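You operate a simulated robot arm through the tools that you are given. There is no shell and no other tool. Be economical: measure what you need, move in short steps, check, and stop when the job is done.

You run a simulated two-armed robot. Do the job below in one go: nothing can be reset, and whatever is moved stays where it is left.

JOB
Pick up the can labelled "primer" from the top of the check bench with one hand, pass it to the other hand and put it in the inside of the big green tray. Count the white blocks on the top of the check bench, then put as many of the black brackets from the top of the check bench on the low shelf of the yellow rack. Take the shim of the middle cab with the smallest size on its label from the back half of the parts table and leave it on the top of the grey wiring bench. Put the blue small pane one on top of the round pad. Put the 5 mm shim of the far cab from the top of the tray table in the inside of the big green tray and the 4 mm shim of the far cab on the top of the drawer cabinet. Close the hatch in the black frame. Do these in any order. Set down upright: can.
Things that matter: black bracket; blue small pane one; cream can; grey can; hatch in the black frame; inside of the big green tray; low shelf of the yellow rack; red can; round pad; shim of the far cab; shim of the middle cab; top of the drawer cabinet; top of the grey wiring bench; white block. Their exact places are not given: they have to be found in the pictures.

It is judged by the outcome, as a careful person would: the job done as asked, and still so three seconds after it is handed in. It fails if anything else is knocked over, pushed out of place, dropped, spilled or broken.

ROBOT AND FRAMES
Two 7-joint arms with four-finger grippers on one trunk, on a base that drives. Base frame: it is fixed to the floor where the robot stands at the start and does not move with it; the origin is under the middle of the robot, x ahead of it, y to its left, z up; the surface under the hand at the start is at about z = 86. Lengths are in cm, angles in rad, forces in N, time in s.
The left shoulder is at the start at [4, 18.1, 125.4], the right one opposite. With the tool pointing down near the work surface each hand reaches from about 28 to 82 cm from the robot's upright axis, wherever it stands, measured 20 degrees to its own side. Places, roughly: black bracket (5x5x5 cm) [100, 10, 90]; blue small pane one [0, 150, 75]; cream can, grey can, red can [75, -25, 100]; hatch in the black frame [30, -380, 110]; inside of the big green tray [-180, -90, 80]; low shelf of the yellow rack [120, 150, 30]; round pad (17x26x4 cm) [-170, 470, 80]; shim of the far cab [-200, -175, 75]; shim of the middle cab [750, -200, 75]; top of the drawer cabinet [130, -410, 90]; top of the grey wiring bench [710, -300, 90]; white block [75, -75, 100]. Payload 3.67 kg a hand.
Tool frame (each hand has its own): the origin (TCP) lies between the finger pads and is the grasp point; the fingertips stand 2.8 cm ahead of it; z points along the fingers, y is the line along which they close. The gripper opens to 11.2 cm. The gripper's body begins 7.3 cm behind the TCP.
Orientation is that of the tool frame in the base frame, as a unit quaternion [x, y, z, w]. With the fingers straight down and closing along the base's y, the tool's x points along the base's -x, its y along +y and its z along -z.

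CONTROLS
- The arms move only by the tool drive_tool. It takes "left_plan", "right_plan" or both (then of equal length, played together; a hand with none holds still); each is a list of rows, each a list of 7 numbers: the turn, a rotation vector about the base's x, y, z in units of 90 degrees (1.0 is 90 degrees), then the shift along the base's x, y, z in units of 300 mm (1.0 is 300 mm), then the finger opening in m, from 0 to 0.112. In form: [[wx, wy, wz, dx, dy, dz, fingers], ...]. A call has 1 to 8 rows; each row is the pose to reach, as a shift and turn from the pose commanded when the call began. A call with a number of a shift or a turn outside -1 to 1 is refused whole. Each row takes 0.2 s and may step no farther than 5 cm and 0.15 rad from the row before; otherwise, or with a gripper value out of range, the whole call is refused. Where a pose cannot be reached the arm comes as near as it can. A force on the tool above 40 N (or 10 N above the force at the start of the call, whichever is more), or a blocked arm, ends the call early, and 0.2 s more pass. The fingers move at their own pace and stop on an object; they squeeze with about 43 N. The grip force told is the motor's: it shows also when the fingers shut on nothing. Time passes only in rows, and 0.2 s behind the last, so rows that repeat a pose let the fingers close. It gives the time, the measured TCP pose, the force on the tool (base axes), the opening and the grip force at its end, in the units of the frame above (readings bear some noise), with the torque about the TCP (base axes, N m) and any sound that the robot's microphone picked up.
- Cameras (640 x 400 px; columns grow to the right, rows downward): "scene" is now at [9.32, -1.97, 146.33]; the picture's right is [-0.26, -0.97, 0.00], its down [-0.73, 0.19, -0.66] and it looks along [0.64, -0.17, -0.75] (base axes); focal length 252 px, centre (320, 200). "left" rides on the left gripper at [6, 1.8, -10.4] in its tool frame; the picture's right is [-0.29, 0.96, 0.00], its down [-0.80, -0.24, -0.55] and it looks along [-0.53, -0.16, 0.83] (tool axes); focal length 234 px, centre (320, 200). "right" rides on the right gripper at [6, -1.8, -10.4] in its tool frame; the picture's right is [0.29, 0.96, 0.00], its down [-0.80, 0.24, -0.55] and it looks along [-0.53, 0.16, 0.83] (tool axes); focal length 234 px, centre (320, 200).
- camera(camera): a new picture of that camera. It takes no simulated time.
- lift_body(by): slides the trunk up (or, below 0, down) by that many cm; the arms and the scene camera ride with it, the base frame stays. It gives what a move gives, with no picture.
- steer(legs): drives the robot by 1 to 6 legs, each [ahead, left, turn to the left] in cm, cm and rad, along the robot's own axes; the way and the turn of a leg run together, so that a leg with both is an arc; at most 150 cm and 3.142 rad a leg. The arms and the cameras ride along, it lands a little off, and it stops where it bumps. It gives what a move gives.
- aim_head(pan, tilt): turns the head with the scene camera to pan (to the left, within 1.501 rad either way) and tilt (down, from -0.506 to 1.204), counted from straight ahead of the robot. It gives what a move gives.
- point_at(camera, pixels): for up to 12 pixels [column, row] of the newest picture of that camera ("zoom" is the newest enlarged one), the place [x, y, z] in the base frame of the surface seen there, good to about 0.3 cm. It takes no simulated time.
- inspect(camera, box): a new picture of the part [left, top, right, bottom] of that camera's present view, enlarged. It takes no simulated time.
- finish_job(): hands the job in; it is judged then, once.

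Keep the steps short. Do not move on a guess: measure, check each grasp and each placing, and mend mistakes. In all there are 322 turns and 216 pictures (those below and enlarged ones count). Leave the grippers open and the arms clear of the work at the hand-in unless told otherwise, and finish with a single line.

The tools are called after "Request:" as name(argument=value, ...) on one line, values as JSON. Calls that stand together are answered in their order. drive_tool: Moves the arms, as the interface text tells. Its arguments: {"type":"object","properties":{"left_plan":{"type":"array","items":{"type":"array","items":{"type":"number"}}},"right_plan":{"type":"array","items":{"type":"array","items":{"type":"number"}}}},"required":[]} The other tools are called the same way: lift_body (by) slides the trunk up or down; steer (legs) drives the base; aim_head (pan, tilt) turns the head that bears the scene camera; camera (camera) takes a picture; point_at (camera, pixels) gives the place of the surface under pixels of a picture; inspect (camera, box) takes an enlarged picture of a part of a camera's view; finish_job () hands the job in.

At the start:

```text
clock: 0.0
left_tool_pos: [56.22, 16.09, 114.0]
left_tcp_rot: [0.0, 1.0, 0.0, 0.0]
left_force: [0.1, 0.1, -0.5]
left_ft_torque: [0.01, 0.0, -0.02]
left_gripper_width: 11.22
left_grasp_force: 0.1
right_tool_pos: [49.58, -30.85, 115.72]
right_tcp_rot: [0.0, 1.0, 0.0, 0.0]
right_force: [-0.3, -0.4, -0.6]
right_ft_torque: [0.04, 0.01, 0.01]
right_gripper_width: 11.2
right_grasp_force: 0.0
trunk travel left (down, up): [-37.5, 13.9]
robot x, y, heading: [-0.17, 0.08, -0.0]
head pan, tilt: [-0.26, 0.852]
```

scene: 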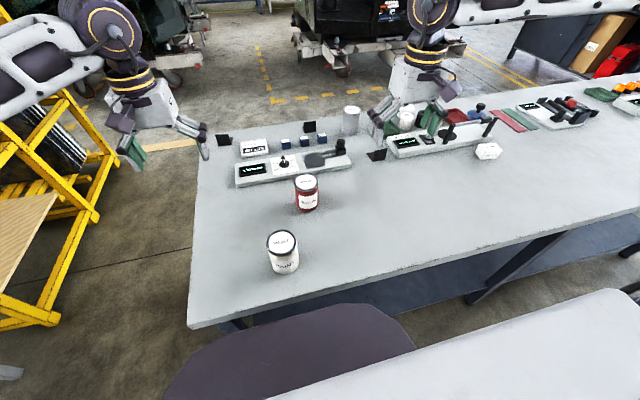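
right: 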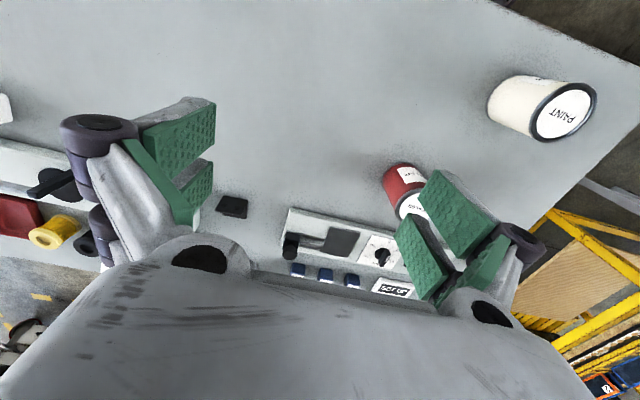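
left: 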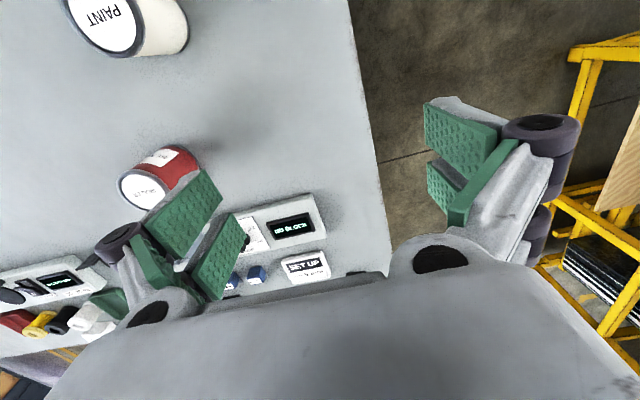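

I see a bench with cans, some black brackets and white items. I'll enlarge parts of the scene view to read labels and count.

Request:
inspect(camera="scene", box=[190, 80, 400, 290])

Request:
inspect(camera="scene", box=[360, 60, 640, 200])

```text
1.90 times, centred on (295, 185) of scene
```

zoom: 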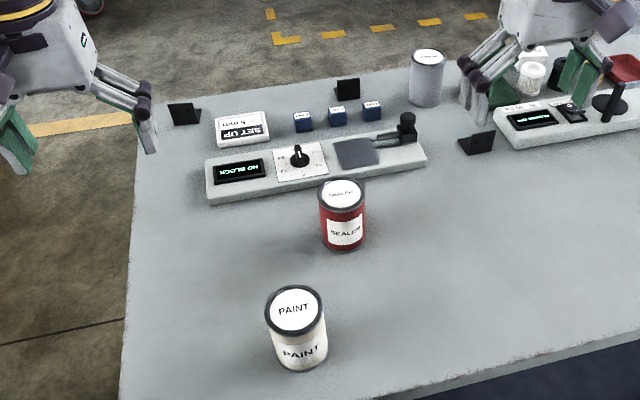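

```text
2.29 times, centred on (500, 130) of scene
```

zoom: 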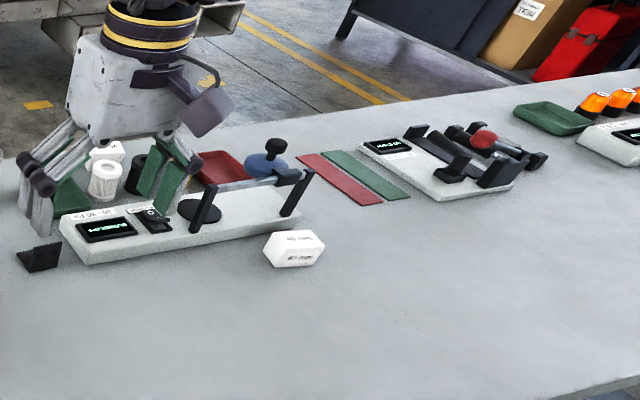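

The grey can at (352,115) is probably "primer". I need the whole bench: turn the head to the right for the far end, and measure some points first.

Request:
point_at(camera="scene", pixels=[[352, 108], [352, 132], [223, 141], [310, 127], [377, 156], [306, 178], [282, 240], [488, 150], [240, 280], [600, 100], [190, 325], [200, 145]])

Request:
aim_head(pan=-0.9, tilt=0.7)

Request:
camera(camera="scene")

```text
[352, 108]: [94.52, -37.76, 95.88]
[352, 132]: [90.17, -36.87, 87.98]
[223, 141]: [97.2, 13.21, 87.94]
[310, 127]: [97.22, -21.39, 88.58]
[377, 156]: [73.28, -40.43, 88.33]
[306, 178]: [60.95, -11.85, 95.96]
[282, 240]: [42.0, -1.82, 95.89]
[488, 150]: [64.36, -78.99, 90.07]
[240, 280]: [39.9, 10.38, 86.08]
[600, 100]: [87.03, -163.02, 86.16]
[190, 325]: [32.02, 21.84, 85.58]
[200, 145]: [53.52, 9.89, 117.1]
```

```text
clock: 1.0
left_tool_pos: [56.16, 16.16, 113.98]
left_tcp_rot: [0.0, 1.0, 0.0, 0.0]
left_force: [-0.1, 0.1, -0.5]
left_ft_torque: [0.03, -0.02, 0.01]
left_gripper_width: 11.17
left_grasp_force: 0.1
right_tool_pos: [49.72, -30.91, 115.69]
right_tcp_rot: [0.0, 1.0, 0.0, 0.0]
right_force: [0.5, 0.0, 0.0]
right_ft_torque: [-0.01, -0.06, 0.03]
right_gripper_width: 11.19
right_grasp_force: 0.1
trunk travel left (down, up): [-37.5, 13.9]
robot x, y, heading: [-0.05, -0.27, -0.003]
head pan, tilt: [-0.901, 0.7]
```

```text
210 pictures are left
```

scene: 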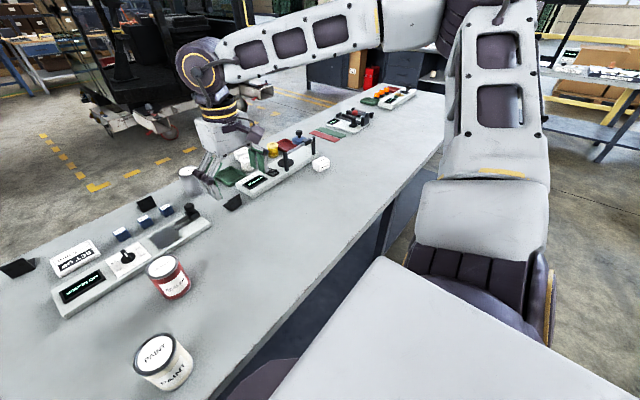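

The bench runs far to the right. I'll slide right 60 cm (arms stay well above objects) to look at the middle of the bench.

Request:
steer(legs=[[0, -70, 0]])

Request:
aim_head(pan=0, tilt=0.7)

Request:
camera(camera="scene")

```text
clock: 5.0
left_tool_pos: [56.28, -52.94, 113.97]
left_tcp_rot: [-0.003, 1.0, 0.0, 0.0]
left_force: [0.3, -0.4, 0.2]
left_ft_torque: [0.03, -0.01, -0.02]
left_gripper_width: 11.19
left_grasp_force: 0.0
right_tool_pos: [50.09, -100.0, 115.73]
right_tcp_rot: [-0.003, 1.0, 0.0, 0.0]
right_force: [0.3, 0.0, 0.1]
right_ft_torque: [-0.06, 0.0, -0.04]
right_gripper_width: 11.21
right_grasp_force: 0.0
trunk travel left (down, up): [-37.5, 13.9]
robot x, y, heading: [-0.02, -69.86, 0.008]
head pan, tilt: [-0.901, 0.7]
```

```text
clock: 6.2
left_tool_pos: [56.34, -52.93, 114.05]
left_tcp_rot: [-0.003, 1.0, 0.001, -0.001]
left_force: [-0.6, -0.2, -0.2]
left_ft_torque: [-0.02, -0.03, 0.01]
left_gripper_width: 11.2
left_grasp_force: 0.1
right_tool_pos: [49.94, -100.03, 115.58]
right_tcp_rot: [-0.002, 1.0, 0.0, 0.0]
right_force: [0.4, 0.1, 0.7]
right_ft_torque: [0.02, -0.03, -0.02]
right_gripper_width: 11.21
right_grasp_force: 0.1
trunk travel left (down, up): [-37.5, 13.9]
robot x, y, heading: [0.33, -69.31, 0.003]
head pan, tilt: [0.0, 0.7]
```

```text
209 pictures are left
```

scene: 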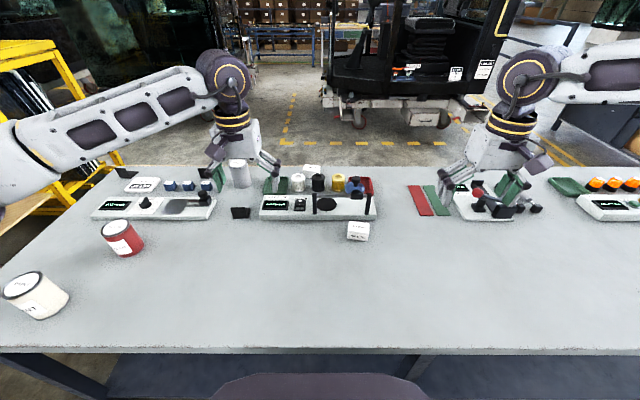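

Request:
inspect(camera="scene", box=[200, 140, 400, 265])

Request:
inspect(camera="scene", box=[400, 140, 640, 265])

Request:
inspect(camera="left", box=[0, 0, 640, 400])

```text
3.20 times, centred on (300, 202) of scene
```

zoom: 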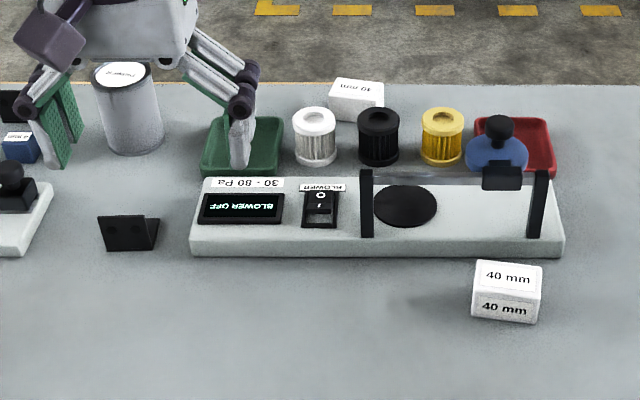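

```text
2.67 times, centred on (520, 202) of scene
```

zoom: 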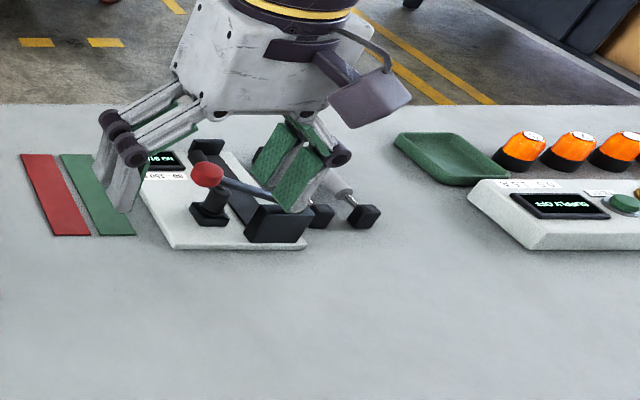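

```text
1.00 times, centred on (320, 200) of left (not enlarged: the box is as wide or as high as the picture)
```

zoom: 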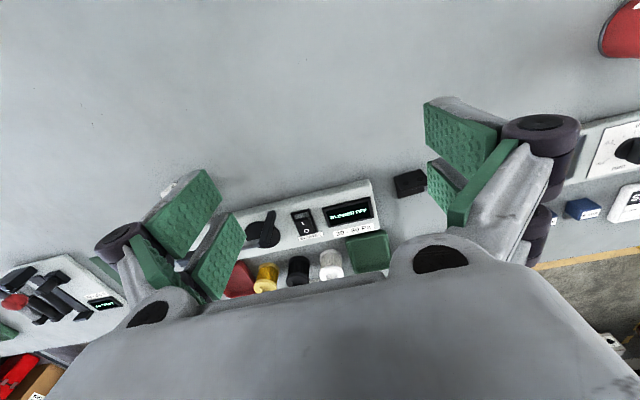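

Two white blocks so far ("40 mm" front, another behind the filters). I'll look at the right end of the bench.

Request:
steer(legs=[[0, -90, 0]])

Request:
camera(camera="scene")

```text
clock: 11.0
left_tool_pos: [56.82, -143.16, 113.95]
left_tcp_rot: [-0.005, 1.0, 0.0, 0.0]
left_force: [0.1, 0.6, -0.2]
left_ft_torque: [0.0, -0.01, -0.01]
left_gripper_width: 11.2
left_grasp_force: 0.1
right_tool_pos: [50.63, -190.16, 115.75]
right_tcp_rot: [-0.004, 1.0, 0.0, -0.001]
right_force: [0.1, 0.2, 0.2]
right_ft_torque: [-0.03, -0.02, -0.04]
right_gripper_width: 11.21
right_grasp_force: 0.0
trunk travel left (down, up): [-37.5, 13.9]
robot x, y, heading: [0.92, -160.06, 0.012]
head pan, tilt: [0.0, 0.7]
```

```text
205 pictures are left
```

scene: 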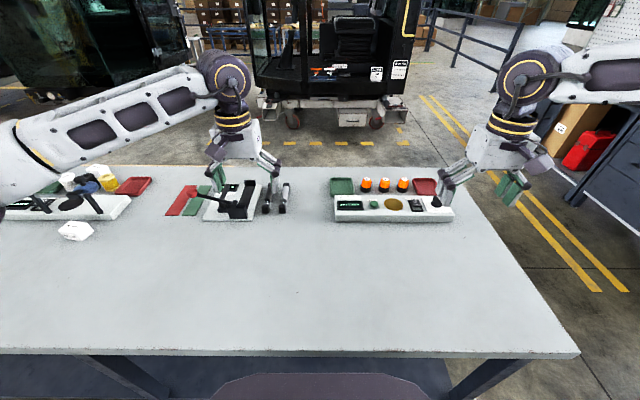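

Request:
inspect(camera="scene", box=[0, 150, 300, 260])

Request:
inspect(camera="scene", box=[300, 150, 480, 260])

Request:
aim_head(pan=-1.4, tilt=0.3)

Request:
camera(camera="scene")

```text
2.13 times, centred on (150, 205) of scene
```

zoom: 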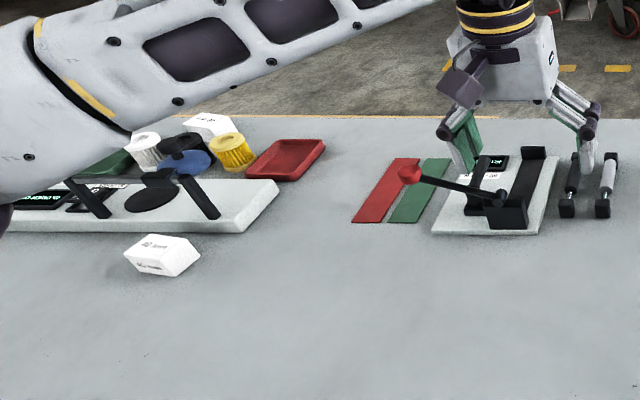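

```text
3.56 times, centred on (390, 205) of scene
```

zoom: 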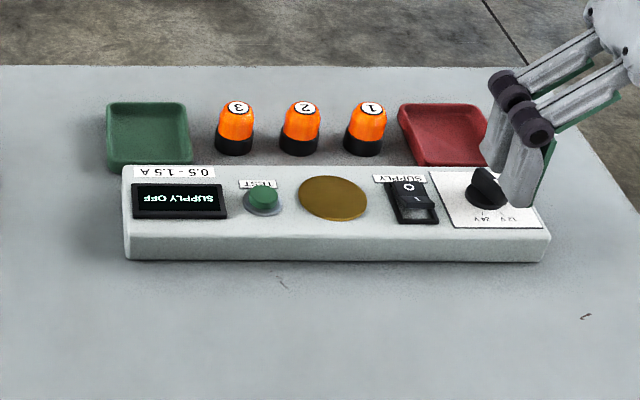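

```text
clock: 12.6
left_tool_pos: [56.84, -143.18, 113.94]
left_tcp_rot: [-0.005, 1.0, 0.0, 0.0]
left_force: [-0.4, 0.9, -0.7]
left_ft_torque: [0.01, 0.02, 0.03]
left_gripper_width: 11.2
left_grasp_force: 0.0
right_tool_pos: [50.66, -190.19, 115.66]
right_tcp_rot: [-0.004, 1.0, 0.0, 0.0]
right_force: [-0.6, -0.6, 0.8]
right_ft_torque: [0.04, -0.01, 0.0]
right_gripper_width: 11.21
right_grasp_force: 0.1
trunk travel left (down, up): [-37.5, 13.9]
robot x, y, heading: [0.41, -159.64, 0.012]
head pan, tilt: [-1.4, 0.3]
```

```text
202 pictures are left
```

scene: 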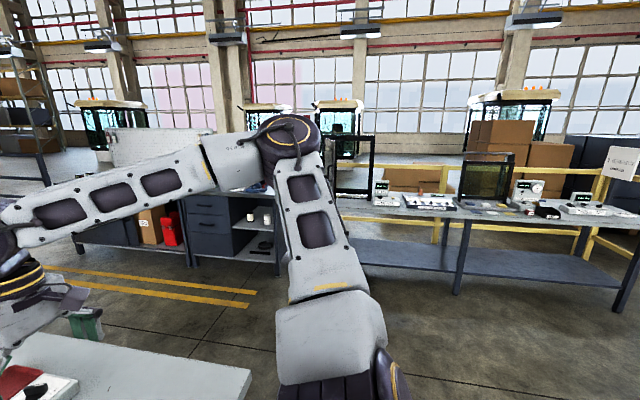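

No white blocks at the right end: count is 2 so far (will re-check from the rear). Now go back left and look at the rack and rear side.

Request:
steer(legs=[[-10, 145, 0]])

Request:
aim_head(pan=0.9, tilt=0.5)

Request:
camera(camera="scene")

```text
clock: 20.0
left_tool_pos: [45.69, 1.56, 114.07]
left_tcp_rot: [-0.003, 1.0, 0.0, 0.0]
left_force: [-0.2, 0.1, 0.0]
left_ft_torque: [-0.02, -0.01, 0.02]
left_gripper_width: 11.22
left_grasp_force: 0.1
right_tool_pos: [39.52, -45.44, 115.69]
right_tcp_rot: [-0.004, 1.0, 0.001, 0.0]
right_force: [0.1, 0.4, 0.0]
right_ft_torque: [0.01, 0.01, -0.02]
right_gripper_width: 11.25
right_grasp_force: 0.0
trunk travel left (down, up): [-37.5, 13.9]
robot x, y, heading: [-10.16, -14.72, 0.006]
head pan, tilt: [-1.4, 0.3]
```

```text
clock: 22.1
left_tool_pos: [45.7, 1.67, 114.01]
left_tcp_rot: [-0.003, 1.0, -0.001, 0.0]
left_force: [0.4, 0.3, -0.5]
left_ft_torque: [-0.04, 0.01, 0.0]
left_gripper_width: 11.2
left_grasp_force: 0.0
right_tool_pos: [39.5, -45.31, 115.59]
right_tcp_rot: [-0.004, 1.0, -0.001, 0.0]
right_force: [1.1, 0.2, 0.8]
right_ft_torque: [0.02, 0.0, -0.01]
right_gripper_width: 11.18
right_grasp_force: 0.0
trunk travel left (down, up): [-37.5, 13.9]
robot x, y, heading: [-10.45, -14.93, 0.005]
head pan, tilt: [0.901, 0.499]
```

```text
201 pictures are left
```

scene: 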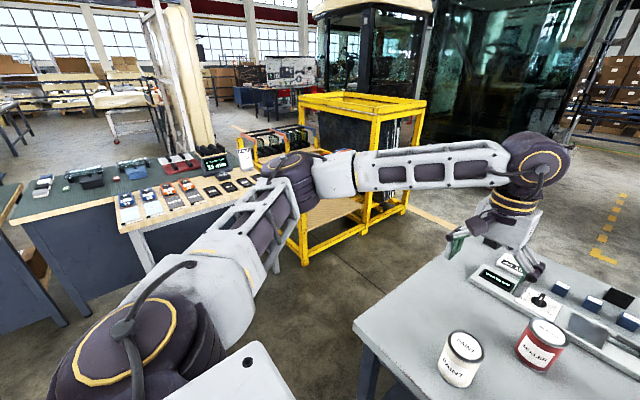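

Request:
point_at(camera="scene", pixels=[[325, 215], [350, 205], [306, 262], [405, 205], [404, 110], [315, 100], [430, 330], [356, 325], [440, 270], [250, 150], [200, 185], [270, 250]])

Request:
inspect(camera="scene", box=[220, 80, 440, 290])

```text
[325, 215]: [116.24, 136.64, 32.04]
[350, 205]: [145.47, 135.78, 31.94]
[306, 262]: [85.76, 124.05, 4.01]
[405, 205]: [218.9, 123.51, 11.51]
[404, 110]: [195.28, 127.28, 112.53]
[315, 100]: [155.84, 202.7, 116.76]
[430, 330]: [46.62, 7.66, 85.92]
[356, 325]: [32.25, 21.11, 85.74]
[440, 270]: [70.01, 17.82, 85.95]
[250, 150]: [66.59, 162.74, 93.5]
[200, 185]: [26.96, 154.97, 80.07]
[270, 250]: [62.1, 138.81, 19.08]
```

```text
1.90 times, centred on (330, 185) of scene
```

zoom: 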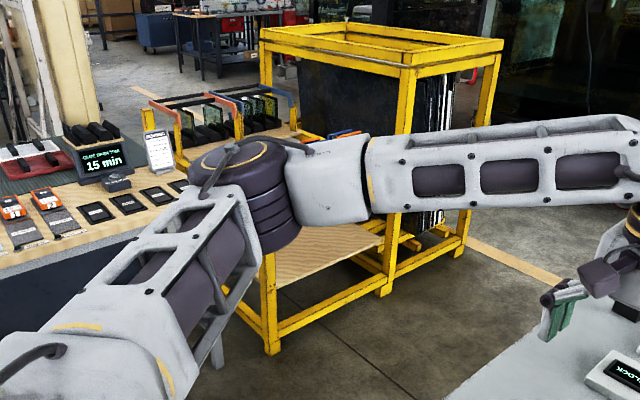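

Request:
point_at(camera="scene", pixels=[[297, 170], [330, 180], [200, 260], [150, 340], [290, 190], [540, 160]])

```text
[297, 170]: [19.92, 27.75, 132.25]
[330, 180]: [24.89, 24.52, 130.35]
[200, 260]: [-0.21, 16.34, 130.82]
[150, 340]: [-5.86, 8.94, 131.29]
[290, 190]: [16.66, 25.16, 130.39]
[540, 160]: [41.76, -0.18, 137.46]
```

The gap between bench (y≤22) and rack (y≥124) is about 100 cm; elbows are ±47 cm. I'll drive through it at y≈68 to reach the rear of the bench.

Request:
steer(legs=[[0, 83, 0], [120, 0, 0]])

Request:
aim_head(pan=-0.5, tilt=0.6)

Request:
camera(camera="scene")

```text
clock: 32.5
left_tool_pos: [164.61, 85.16, 114.11]
left_tcp_rot: [-0.003, 1.0, 0.0, 0.0]
left_force: [0.0, 0.7, 0.2]
left_ft_torque: [0.03, -0.02, 0.02]
left_gripper_width: 11.19
left_grasp_force: 0.2
right_tool_pos: [158.22, 38.29, 115.68]
right_tcp_rot: [-0.003, 1.0, 0.0, 0.0]
right_force: [-0.7, 0.1, 0.3]
right_ft_torque: [0.0, -0.02, 0.01]
right_gripper_width: 11.21
right_grasp_force: 0.1
trunk travel left (down, up): [-37.5, 13.9]
robot x, y, heading: [108.46, 68.38, 0.003]
head pan, tilt: [0.901, 0.499]
```

```text
clock: 34.0
left_tool_pos: [164.61, 85.15, 113.95]
left_tcp_rot: [-0.002, 1.0, 0.0, 0.0]
left_force: [0.0, -0.1, -0.1]
left_ft_torque: [0.02, 0.03, 0.0]
left_gripper_width: 11.21
left_grasp_force: 0.1
right_tool_pos: [158.27, 38.08, 115.73]
right_tcp_rot: [-0.003, 1.0, -0.001, 0.0]
right_force: [-0.7, -0.2, 0.4]
right_ft_torque: [0.01, -0.02, -0.02]
right_gripper_width: 11.19
right_grasp_force: 0.0
trunk travel left (down, up): [-37.5, 13.9]
robot x, y, heading: [108.35, 68.6, 0.008]
head pan, tilt: [-0.499, 0.6]
```

```text
199 pictures are left
```

scene: 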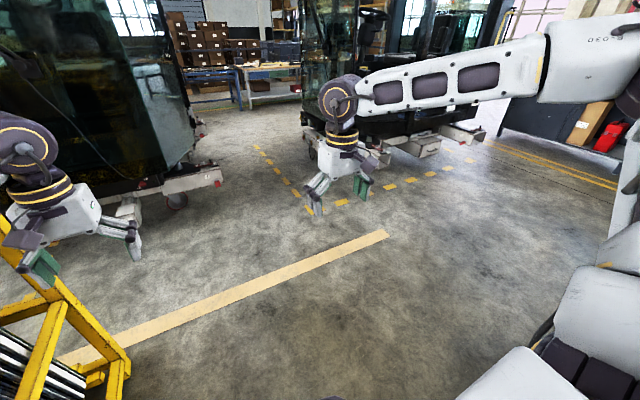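

Request:
point_at(camera="scene", pixels=[[210, 180], [180, 200], [385, 160], [315, 155], [340, 205]])

```text
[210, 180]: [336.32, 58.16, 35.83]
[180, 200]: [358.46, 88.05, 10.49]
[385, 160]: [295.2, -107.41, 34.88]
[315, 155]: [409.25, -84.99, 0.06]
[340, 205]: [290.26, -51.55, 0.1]
```

Plenty of clear floor. Drive on, slide right, and turn about to face the bench from the rear.

Request:
steer(legs=[[62, 0, 0], [0, -95, 0], [0, 0, 3.12]])

Request:
aim_head(pan=0, tilt=0.8)

Request:
camera(camera="scene")

```text
clock: 50.4
left_tool_pos: [114.81, -40.36, 113.97]
left_tcp_rot: [1.0, -0.015, 0.0, 0.0]
left_force: [0.3, 0.5, 0.0]
left_ft_torque: [0.0, -0.01, -0.01]
left_gripper_width: 11.21
left_grasp_force: 0.1
right_tool_pos: [122.77, 6.39, 115.73]
right_tcp_rot: [1.0, -0.017, 0.0, 0.0]
right_force: [-0.5, 0.2, -0.1]
right_ft_torque: [-0.01, -0.01, 0.01]
right_gripper_width: 11.2
right_grasp_force: 0.1
trunk travel left (down, up): [-37.5, 13.9]
robot x, y, heading: [171.4, -26.08, 3.11]
head pan, tilt: [-0.499, 0.6]
```

```text
clock: 51.3
left_tool_pos: [114.78, -40.29, 114.06]
left_tcp_rot: [1.0, -0.016, 0.001, -0.001]
left_force: [0.2, 0.5, 0.1]
left_ft_torque: [-0.03, 0.0, 0.01]
left_gripper_width: 11.18
left_grasp_force: 0.0
right_tool_pos: [122.84, 6.43, 115.63]
right_tcp_rot: [1.0, -0.015, 0.0, 0.0]
right_force: [0.0, -0.3, 0.1]
right_ft_torque: [0.01, 0.0, 0.02]
right_gripper_width: 11.21
right_grasp_force: 0.1
trunk travel left (down, up): [-37.5, 13.9]
robot x, y, heading: [171.37, -26.13, 3.112]
head pan, tilt: [0.0, 0.799]
```

```text
198 pictures are left
```

scene: 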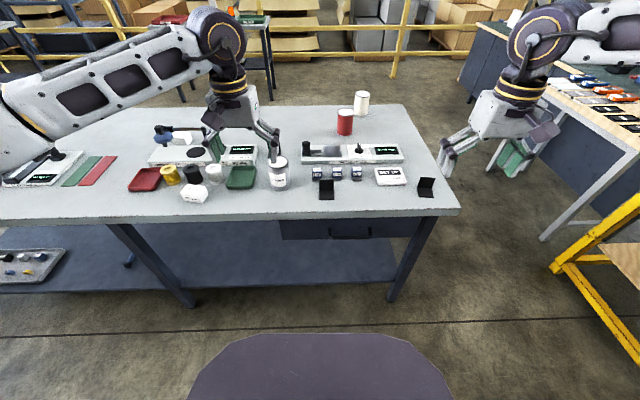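

Request:
inspect(camera="scene", box=[120, 110, 300, 220])

Request:
inspect(camera="scene", box=[260, 110, 450, 220])

Request:
point_at(camera="scene", pixels=[[278, 163], [277, 184], [326, 190], [426, 185], [260, 213], [455, 208], [365, 180], [245, 180]])

```text
3.56 times, centred on (210, 165) of scene
```

zoom: 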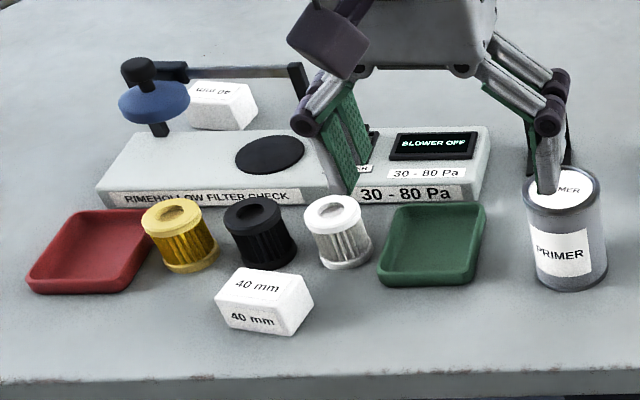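

```text
3.37 times, centred on (355, 165) of scene
```

zoom: 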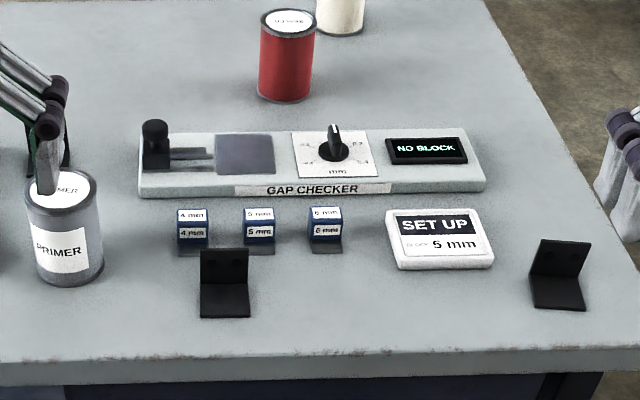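

```text
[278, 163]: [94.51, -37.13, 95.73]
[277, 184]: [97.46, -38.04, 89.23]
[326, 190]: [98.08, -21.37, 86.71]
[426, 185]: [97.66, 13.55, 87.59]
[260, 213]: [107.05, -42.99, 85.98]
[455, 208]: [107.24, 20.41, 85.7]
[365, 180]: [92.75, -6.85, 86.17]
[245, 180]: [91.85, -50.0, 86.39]
```

Both white blocks confirmed (2, both "40 mm"); grey can reads PRIMER; so 2 brackets go to the rack. Move closer to the bench.

Request:
steer(legs=[[23, -9, 0.03]])

Request:
camera(camera="scene")

Request:
camera(camera="left")

```text
clock: 53.1
left_tool_pos: [92.51, -32.92, 114.1]
left_tcp_rot: [1.0, 0.0, 0.0, 0.0]
left_force: [-0.4, -0.1, 0.2]
left_ft_torque: [0.01, 0.0, 0.02]
left_gripper_width: 11.19
left_grasp_force: 0.1
right_tool_pos: [99.1, 14.21, 115.76]
right_tcp_rot: [1.0, -0.001, -0.001, 0.0]
right_force: [1.7, -0.3, -0.8]
right_ft_torque: [-0.01, 0.02, -0.01]
right_gripper_width: 11.19
right_grasp_force: 0.1
trunk travel left (down, up): [-37.5, 13.9]
robot x, y, heading: [149.08, -16.61, 3.139]
head pan, tilt: [0.0, 0.799]
```

```text
195 pictures are left
```

scene: 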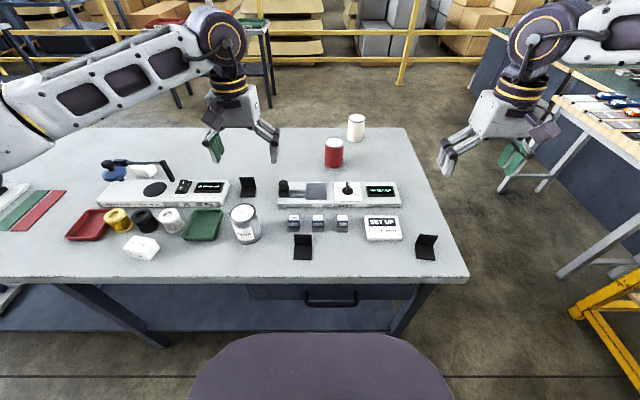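

```text
194 pictures are left
```

left: 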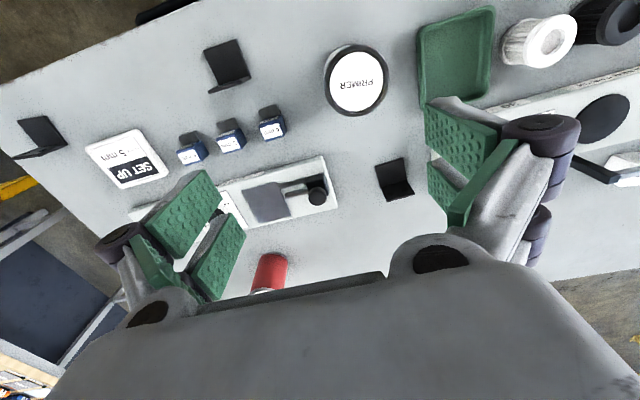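

Request:
point_at(camera="left", pixels=[[334, 80], [379, 79], [357, 50], [356, 104], [356, 79], [225, 55], [236, 85], [40, 130], [42, 152], [245, 75], [210, 85], [355, 125]])

Request:
point_at(camera="scene", pixels=[[245, 209], [245, 241], [234, 220], [259, 220], [303, 240], [303, 255], [427, 240], [427, 254]])

```text
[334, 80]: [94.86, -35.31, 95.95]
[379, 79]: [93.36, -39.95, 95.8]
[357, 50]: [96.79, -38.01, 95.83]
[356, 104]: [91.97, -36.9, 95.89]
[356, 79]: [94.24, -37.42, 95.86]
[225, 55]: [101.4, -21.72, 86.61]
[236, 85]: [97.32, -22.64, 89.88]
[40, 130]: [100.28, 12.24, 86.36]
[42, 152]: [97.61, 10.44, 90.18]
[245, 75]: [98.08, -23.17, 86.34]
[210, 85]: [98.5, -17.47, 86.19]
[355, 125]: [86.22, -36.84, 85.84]
```

```text
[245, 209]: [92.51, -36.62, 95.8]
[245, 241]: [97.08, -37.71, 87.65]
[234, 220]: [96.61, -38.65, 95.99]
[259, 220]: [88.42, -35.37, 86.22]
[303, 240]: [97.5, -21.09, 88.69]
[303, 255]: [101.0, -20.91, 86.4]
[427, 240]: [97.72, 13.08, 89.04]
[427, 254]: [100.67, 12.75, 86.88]
```

The primer can stands at (94.2, −37.4), top z 95.9, diameter ≈6.6. Tilt the left hand 45° forward and set its pre-grasp pose.

Request:
drive_tool(left_plan=[[0, 0.083, 0, 0.086, -0.025, -0.033, 0.086], [0, 0.167, 0, 0.172, -0.05, -0.067, 0.086], [0, 0.25, 0, 0.258, -0.075, -0.1, 0.086], [0, 0.333, 0, 0.345, -0.1, -0.133, 0.086], [0, 0.417, 0, 0.431, -0.125, -0.167, 0.086], [0, 0.5, 0, 0.517, -0.15, -0.2, 0.086]])

Request:
camera(camera="left")

```text
clock: 54.5
left_tool_pos: [100.01, -35.36, 107.92]
left_tcp_rot: [0.924, 0.001, -0.383, 0.0]
left_force: [0.3, -0.6, -0.2]
left_ft_torque: [0.01, 0.03, 0.0]
left_gripper_width: 8.62
left_grasp_force: 0.1
left hand out of reach, approached as far as the arm can: row 5, 6
right_tool_pos: [98.99, 14.25, 115.59]
right_tcp_rot: [1.0, 0.0, 0.0, 0.001]
right_force: [-0.6, 0.4, 0.3]
right_ft_torque: [-0.01, 0.0, -0.02]
right_gripper_width: 11.22
right_grasp_force: 0.1
trunk travel left (down, up): [-37.5, 13.9]
robot x, y, heading: [148.84, -16.36, 3.14]
head pan, tilt: [0.0, 0.799]
```

```text
193 pictures are left
```

left: 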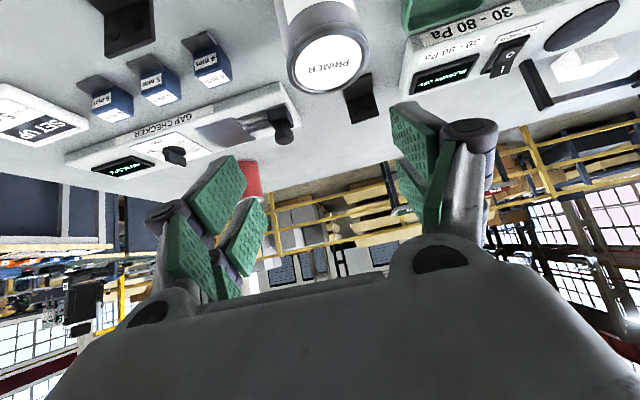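

Arm is too folded at this distance; back the robot off 12 cm.

Request:
steer(legs=[[-13, 0, 0]])

Request:
drive_tool(left_plan=[[0, 0, 0, 0, 0, 0, 0.086]])

```text
clock: 55.8
left_tool_pos: [112.84, -35.39, 107.84]
left_tcp_rot: [0.924, 0.002, -0.381, 0.001]
left_force: [0.2, -0.4, -0.4]
left_ft_torque: [-0.03, -0.04, 0.01]
left_gripper_width: 8.58
left_grasp_force: 0.2
right_tool_pos: [111.78, 14.07, 115.66]
right_tcp_rot: [1.0, -0.001, 0.001, 0.0]
right_force: [-0.1, -0.4, 0.9]
right_ft_torque: [-0.02, -0.02, -0.01]
right_gripper_width: 11.18
right_grasp_force: 0.1
trunk travel left (down, up): [-37.5, 13.9]
robot x, y, heading: [161.97, -16.47, -3.147]
head pan, tilt: [0.0, 0.799]
```

```text
clock: 56.2
left_tool_pos: [112.94, -35.42, 107.93]
left_tcp_rot: [0.924, 0.001, -0.381, 0.001]
left_force: [-1.6, 1.4, 0.8]
left_ft_torque: [-0.01, -0.03, 0.03]
left_gripper_width: 8.59
left_grasp_force: 0.1
right_tool_pos: [111.91, 14.24, 115.63]
right_tcp_rot: [1.0, 0.0, 0.002, 0.001]
right_force: [-0.3, 0.4, 0.1]
right_ft_torque: [0.03, -0.03, 0.0]
right_gripper_width: 11.22
right_grasp_force: 0.0
trunk travel left (down, up): [-37.5, 13.9]
robot x, y, heading: [161.53, -16.69, -3.145]
head pan, tilt: [0.0, 0.799]
```

Request:
drive_tool(left_plan=[[0, 0, 0, -0.1, -0.03, -0.09, 0.086], [0, 0, 0, -0.2, -0.067, -0.18, 0.086], [0, 0, 0, -0.29, -0.067, -0.273, 0.086], [0, 0, 0, -0.29, -0.067, -0.273, 0.086]])

Request:
camera(camera="left")

Request:
camera(camera="scene")

```text
clock: 57.2
left_tool_pos: [104.22, -37.58, 99.88]
left_tcp_rot: [0.924, 0.0, -0.383, 0.0]
left_force: [-0.3, -0.2, -0.4]
left_ft_torque: [-0.01, 0.01, 0.04]
left_gripper_width: 8.58
left_grasp_force: 0.2
right_tool_pos: [112.04, 14.25, 115.72]
right_tcp_rot: [1.0, 0.0, 0.0, 0.0]
right_force: [-0.5, -0.3, -0.5]
right_ft_torque: [-0.02, 0.01, 0.02]
right_gripper_width: 11.18
right_grasp_force: 0.0
trunk travel left (down, up): [-37.5, 13.9]
robot x, y, heading: [161.56, -16.46, -3.144]
head pan, tilt: [0.0, 0.799]
```

```text
192 pictures are left
```

left: 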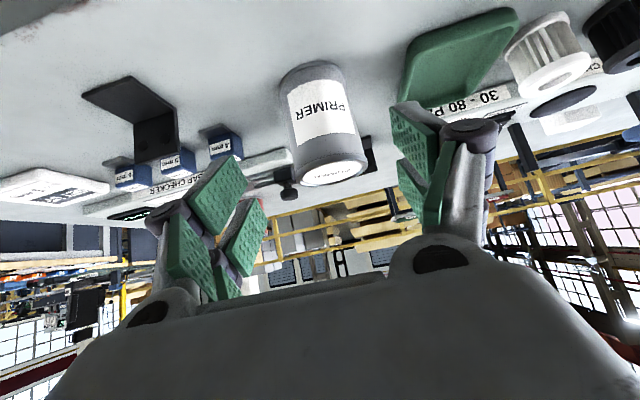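

```text
191 pictures are left
```

scene: 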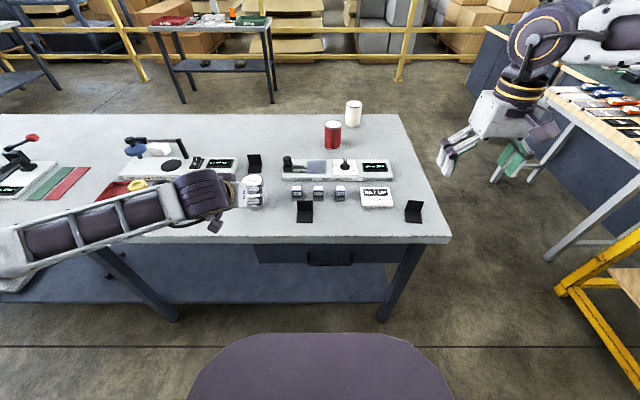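

Aligned; advance along the tool axis to the can, then close.

Request:
drive_tool(left_plan=[[0, 0, 0, -0.085, 0.003, -0.085, 0.086], [0, 0, 0, -0.17, 0.005, -0.17, 0.086], [0, 0, 0, -0.25, 0.005, -0.25, 0.086], [0, 0, 0, -0.333, 0.005, -0.337, 0.086], [0, 0, 0, -0.333, 0.005, -0.337, 0.086]])

Request:
camera(camera="left")

```text
clock: 58.4
left_tool_pos: [94.42, -37.25, 89.67]
left_tcp_rot: [0.924, 0.001, -0.381, 0.0]
left_force: [0.1, 0.1, 0.0]
left_ft_torque: [0.0, 0.04, 0.0]
left_gripper_width: 8.59
left_grasp_force: 0.1
right_tool_pos: [112.15, 14.15, 115.76]
right_tcp_rot: [1.0, 0.0, 0.0, 0.0]
right_force: [-0.1, -0.2, 0.7]
right_ft_torque: [-0.02, 0.0, 0.0]
right_gripper_width: 11.2
right_grasp_force: 0.0
trunk travel left (down, up): [-37.5, 13.9]
robot x, y, heading: [161.6, -16.44, -3.144]
head pan, tilt: [0.0, 0.799]
```

```text
190 pictures are left
```

left: 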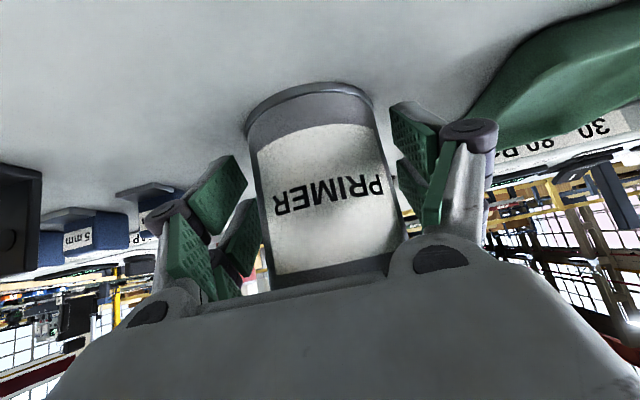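

Request:
drive_tool(left_plan=[[0, 0, 0, 0, 0, 0, 0.06], [0, 0, 0, 0, 0, 0, 0.05], [0, 0, 0, 0, 0, 0, 0.05], [0, 0, 0, 0, 0, 0.1, 0.05], [0, 0, 0, 0, 0, 0.2, 0.05], [0, 0, 0, 0.03, 0, 0.35, 0.05], [0, 0, 0, 0.13, 0, 0.45, 0.05], [0, 0, 0, 0.23, 0, 0.55, 0.05]])

Request:
camera(camera="scene")

```text
clock: 60.2
left_tool_pos: [101.44, -37.15, 106.25]
left_tcp_rot: [0.924, 0.001, -0.382, 0.0]
left_force: [0.1, 0.4, -3.3]
left_ft_torque: [0.01, -0.01, 0.02]
left_gripper_width: 7.04
left_grasp_force: 43.6
right_tool_pos: [112.07, 14.15, 115.77]
right_tcp_rot: [1.0, 0.0, 0.0, 0.0]
right_force: [-0.2, 0.8, 0.6]
right_ft_torque: [0.02, 0.01, -0.03]
right_gripper_width: 11.22
right_grasp_force: 0.0
trunk travel left (down, up): [-37.5, 13.9]
robot x, y, heading: [161.35, -16.56, -3.138]
head pan, tilt: [0.0, 0.799]
```

```text
189 pictures are left
```

scene: 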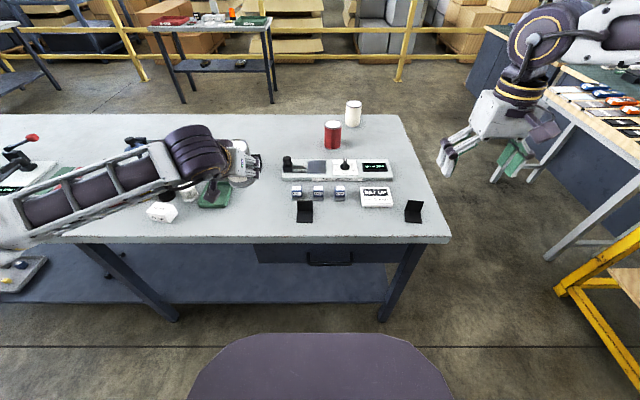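

Can gripped and lifted. Now yaw the left hand so it holds the can from its own side, moving toward the robot's middle.

Request:
drive_tool(left_plan=[[0, 0, -0.09, 0.02, 0.08, 0, 0.05], [0, 0, -0.18, 0.04, 0.16, 0, 0.05], [0, 0, -0.27, 0.06, 0.24, 0, 0.05], [0, 0, -0.36, 0.08, 0.32, 0, 0.05], [0, 0, -0.45, 0.1, 0.4, 0, 0.05], [0, 0, -0.54, 0.12, 0.48, 0, 0.05], [0, 0, -0.63, 0.14, 0.56, 0, 0.05]])

Request:
camera(camera="scene")

```text
clock: 61.8
left_tool_pos: [105.41, -20.43, 106.16]
left_tcp_rot: [0.814, -0.439, -0.335, -0.181]
left_force: [0.4, 0.1, -4.0]
left_ft_torque: [-0.02, -0.03, -0.02]
left_gripper_width: 7.03
left_grasp_force: 42.7
right_tool_pos: [111.92, 14.32, 115.67]
right_tcp_rot: [1.0, 0.0, 0.001, 0.001]
right_force: [-0.5, 0.1, -0.2]
right_ft_torque: [0.01, 0.0, 0.01]
right_gripper_width: 11.18
right_grasp_force: 0.0
trunk travel left (down, up): [-37.5, 13.9]
robot x, y, heading: [161.74, -16.14, -3.14]
head pan, tilt: [0.0, 0.799]
```

```text
188 pictures are left
```

scene: 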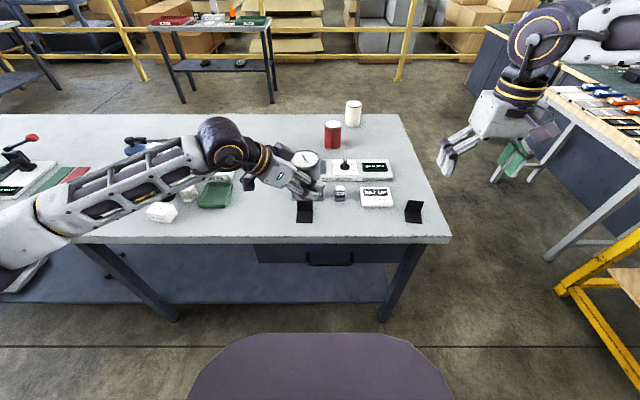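

Yaw the left hand the rest of the way to −90°, and the right hand +90° at its spot (closing along x).

Request:
drive_tool(left_plan=[[0, 0, -0.06, 0, 0, 0, 0.05], [0, 0, -0.12, 0, 0, 0, 0.05], [0, 0, -0.18, 0, 0, 0, 0.05], [0, 0, -0.24, 0, 0, 0, 0.05], [0, 0, -0.3, 0, 0, 0, 0.05], [0, 0, -0.37, 0, 0, 0, 0.05]], right_plan=[[0, 0, 0.09, 0, 0, 0.05, 0.11], [0, 0, 0.18, 0, 0, 0.1, 0.11], [0, 0, 0.27, 0, 0, 0.15, 0.11], [0, 0, 0.36, 0, 0, 0.2, 0.11], [0, 0, 0.45, 0, 0, 0.25, 0.11], [0, 0, 0.54, 0, 0, 0.3, 0.11]])

Request:
drive_tool(right_plan=[[0, 0, 0.09, 0, 0, 0, 0.11], [0, 0, 0.18, 0, 0, 0, 0.11], [0, 0, 0.27, 0, 0, 0, 0.11], [0, 0, 0.36, 0, 0, 0, 0.11], [0, 0, 0.46, 0, 0, 0, 0.11]])

Request:
camera(camera="scene")

```text
clock: 63.2
left_tool_pos: [109.16, -13.22, 104.01]
left_tcp_rot: [0.749, -0.525, -0.339, -0.219]
left_force: [-4.4, -1.8, 2.6]
left_ft_torque: [-0.28, -0.32, -0.21]
left_gripper_width: 7.03
left_grasp_force: 43.2
left hand out of reach, approached as far as the arm can: row 1, 2, 3, 4, 5, 6
right_tool_pos: [115.78, 10.44, 123.3]
right_tcp_rot: [0.92, 0.391, 0.035, -0.022]
right_force: [-0.1, -3.6, 2.7]
right_ft_torque: [0.23, 0.01, 0.01]
right_gripper_width: 11.0
right_grasp_force: 0.1
right hand out of reach, approached as far as the arm can: row 5, 6
trunk travel left (down, up): [-37.5, 13.9]
robot x, y, heading: [161.51, -16.45, -3.14]
head pan, tilt: [0.0, 0.799]
```

```text
refused: row 5 steps farther than a row can; nothing moved
```

```text
187 pictures are left
```

scene: 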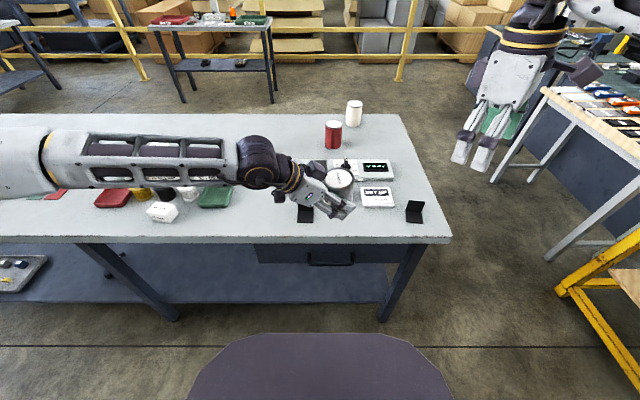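

The wrists reach a yaw limit. Instead I'll do the handover with the can standing at a clear place near the bench edge: left holds it nearly horizontally, right takes it from the top. First unwind the yaws.

Request:
drive_tool(left_plan=[[0, 0, 0.09, -0.02, 0, 0.02, 0.05], [0, 0, 0.18, -0.04, 0, 0.04, 0.05], [0, 0, 0.27, -0.06, 0, 0.06, 0.05], [0, 0, 0.36, -0.08, 0, 0.08, 0.05], [0, 0, 0.45, -0.1, 0, 0.1, 0.05], [0, 0, 0.54, -0.12, 0, 0.12, 0.05], [0, 0, 0.63, -0.14, 0, 0.14, 0.05], [0, 0, 0.71, -0.15, 0, 0.15, 0.05]], right_plan=[[0, 0, -0.09, 0, 0.03, 0, 0.11], [0, 0, -0.18, 0, 0.06, 0, 0.11], [0, 0, -0.27, 0, 0.09, 0, 0.11], [0, 0, -0.36, 0, 0.12, 0, 0.11], [0, 0, -0.45, 0, 0.15, 0, 0.11], [0, 0, -0.51, 0, 0.15, 0, 0.11], [0, 0, -0.51, 0, 0.15, 0, 0.11], [0, 0, -0.51, 0, 0.15, 0, 0.11]])

Request:
steer(legs=[[0, -10, 0]])

Request:
camera(camera="scene")

```text
clock: 65.0
left_tool_pos: [104.94, -12.75, 108.41]
left_tcp_rot: [0.915, -0.05, -0.4, -0.006]
left_force: [0.8, 0.4, -3.3]
left_ft_torque: [-0.05, -0.01, 0.0]
left_gripper_width: 7.02
left_grasp_force: 43.4
right_tool_pos: [115.75, 13.75, 124.98]
right_tcp_rot: [1.0, 0.024, 0.002, 0.001]
right_force: [-0.1, 0.5, -0.1]
right_ft_torque: [-0.02, -0.01, 0.0]
right_gripper_width: 11.0
right_grasp_force: 0.1
trunk travel left (down, up): [-37.5, 13.9]
robot x, y, heading: [161.59, -16.38, -3.14]
head pan, tilt: [0.0, 0.799]
```

```text
clock: 66.2
left_tool_pos: [104.91, -3.01, 108.38]
left_tcp_rot: [0.915, -0.05, -0.4, -0.007]
left_force: [-0.5, -0.4, -4.7]
left_ft_torque: [0.0, 0.01, 0.0]
left_gripper_width: 7.01
left_grasp_force: 42.9
right_tool_pos: [115.62, 23.6, 124.99]
right_tcp_rot: [1.0, 0.023, 0.0, 0.0]
right_force: [-0.4, 0.4, 1.2]
right_ft_torque: [-0.02, -0.05, -0.02]
right_gripper_width: 11.0
right_grasp_force: 0.1
trunk travel left (down, up): [-37.5, 13.9]
robot x, y, heading: [161.98, -6.92, -3.14]
head pan, tilt: [0.0, 0.799]
```

```text
186 pictures are left
```

scene: 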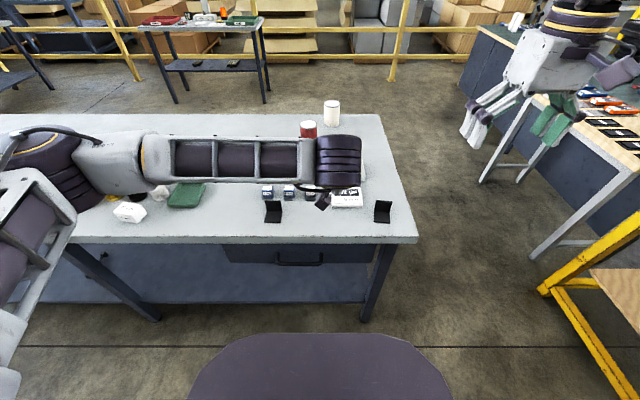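

Level the can (small orientation corrections) and bring it down over a clear spot at (102, −8).

Request:
drive_tool(left_plan=[[0.01, -0.012, 0.035, -0.02, -0.05, -0.05, 0.05], [0.022, -0.025, 0.07, -0.05, -0.12, -0.15, 0.05], [0.022, -0.025, 0.07, -0.08, -0.165, -0.3, 0.05], [0.022, -0.025, 0.07, -0.097, -0.165, -0.42, 0.05], [0.022, -0.025, 0.07, -0.097, -0.165, -0.53, 0.05], [0.022, -0.025, 0.07, -0.097, -0.165, -0.53, 0.05]])

Request:
camera(camera="left")

Request:
camera(camera="right")

```text
clock: 67.6
left_tool_pos: [101.98, -7.93, 92.25]
left_tcp_rot: [0.924, 0.007, -0.383, -0.001]
left_force: [-0.3, 0.2, -4.6]
left_ft_torque: [0.01, -0.03, 0.02]
left_gripper_width: 7.01
left_grasp_force: 43.0
right_tool_pos: [115.66, 23.53, 125.07]
right_tcp_rot: [1.0, 0.024, 0.001, 0.0]
right_force: [0.2, 0.4, -0.2]
right_ft_torque: [0.01, 0.0, -0.02]
right_gripper_width: 11.01
right_grasp_force: 0.1
trunk travel left (down, up): [-37.5, 13.9]
robot x, y, heading: [161.88, -6.58, -3.14]
head pan, tilt: [0.0, 0.799]
```

```text
185 pictures are left
```

left: 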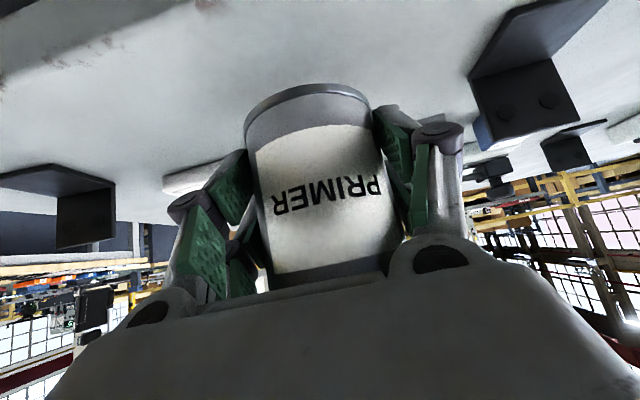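

```text
184 pictures are left
```

right: 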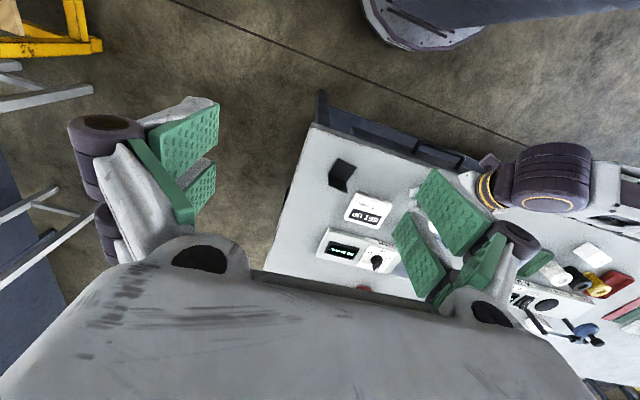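

Lower the last ~2.6 cm until the bench takes the weight.

Request:
drive_tool(left_plan=[[0, 0, 0, 0, 0, -0.03, 0.05], [0, 0, 0, 0, 0, -0.055, 0.05], [0, 0, 0, 0, 0, -0.07, 0.05], [0, 0, 0, 0, 0, -0.08, 0.05], [0, 0, 0, 0, 0, -0.085, 0.05], [0, 0, 0, 0, 0, -0.085, 0.05]])

```text
clock: 69.0
left_tool_pos: [101.88, -7.93, 89.82]
left_tcp_rot: [0.924, 0.006, -0.383, -0.002]
left_force: [-0.2, 0.7, -4.0]
left_ft_torque: [-0.01, -0.03, -0.01]
left_gripper_width: 7.02
left_grasp_force: 42.9
right_tool_pos: [115.63, 23.52, 125.0]
right_tcp_rot: [1.0, 0.023, 0.001, 0.0]
right_force: [0.5, 0.0, -0.1]
right_ft_torque: [0.02, -0.01, -0.03]
right_gripper_width: 11.01
right_grasp_force: 0.0
trunk travel left (down, up): [-37.5, 13.9]
robot x, y, heading: [161.91, -6.66, -3.141]
head pan, tilt: [0.0, 0.799]
```

Request:
drive_tool(left_plan=[[0, 0, 0, 0, 0, -0.005, 0.05], [0, 0, 0, 0, 0, -0.01, 0.05], [0, 0, 0, 0, 0, -0.015, 0.05], [0, 0, 0, 0, 0, -0.02, 0.05]])

```text
clock: 70.0
left_tool_pos: [101.93, -7.98, 89.68]
left_tcp_rot: [0.922, 0.008, -0.387, -0.002]
left_force: [-0.4, -1.5, 26.2]
left_ft_torque: [-0.41, -0.07, -0.2]
left_gripper_width: 7.03
left_grasp_force: 42.9
right_tool_pos: [115.88, 23.46, 125.17]
right_tcp_rot: [1.0, 0.025, 0.0, 0.0]
right_force: [0.9, 0.0, -0.5]
right_ft_torque: [-0.03, 0.0, -0.02]
right_gripper_width: 10.98
right_grasp_force: 0.0
trunk travel left (down, up): [-37.5, 13.9]
robot x, y, heading: [162.21, -6.81, -3.139]
head pan, tilt: [0.0, 0.799]
```

Contact. Ease, open, and back away along the tool axis.

Request:
drive_tool(left_plan=[[0, 0, 0, 0, 0, 0.015, 0.05], [0, 0, 0, 0, 0, 0.015, 0.086], [0, 0, 0, 0, 0, 0.015, 0.086], [0, 0, 0, 0.1, 0, 0.115, 0.086], [0, 0, 0, 0.2, 0, 0.215, 0.086], [0, 0, 0, 0.3, 0, 0.315, 0.086]])

Request:
camera(camera="left")

```text
clock: 71.4
left_tool_pos: [111.03, -7.9, 98.99]
left_tcp_rot: [0.924, 0.006, -0.383, -0.002]
left_force: [0.2, 0.5, 0.7]
left_ft_torque: [0.0, 0.01, 0.03]
left_gripper_width: 8.62
left_grasp_force: 0.0
right_tool_pos: [115.61, 23.6, 125.03]
right_tcp_rot: [1.0, 0.023, 0.0, 0.001]
right_force: [0.1, -0.5, -0.3]
right_ft_torque: [0.02, 0.0, 0.0]
right_gripper_width: 11.01
right_grasp_force: 0.1
trunk travel left (down, up): [-37.5, 13.9]
robot x, y, heading: [161.4, -6.67, -3.144]
head pan, tilt: [0.0, 0.799]
```

```text
183 pictures are left
```

left: 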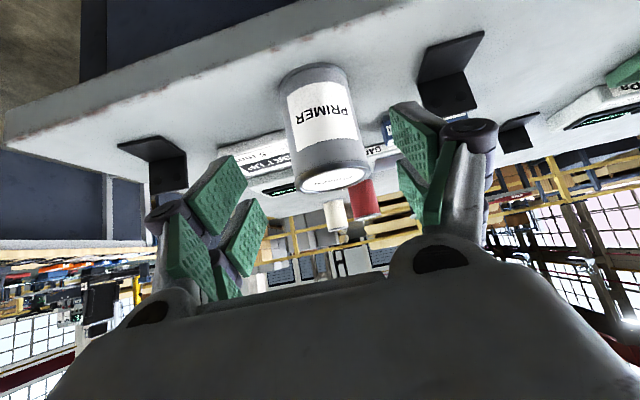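

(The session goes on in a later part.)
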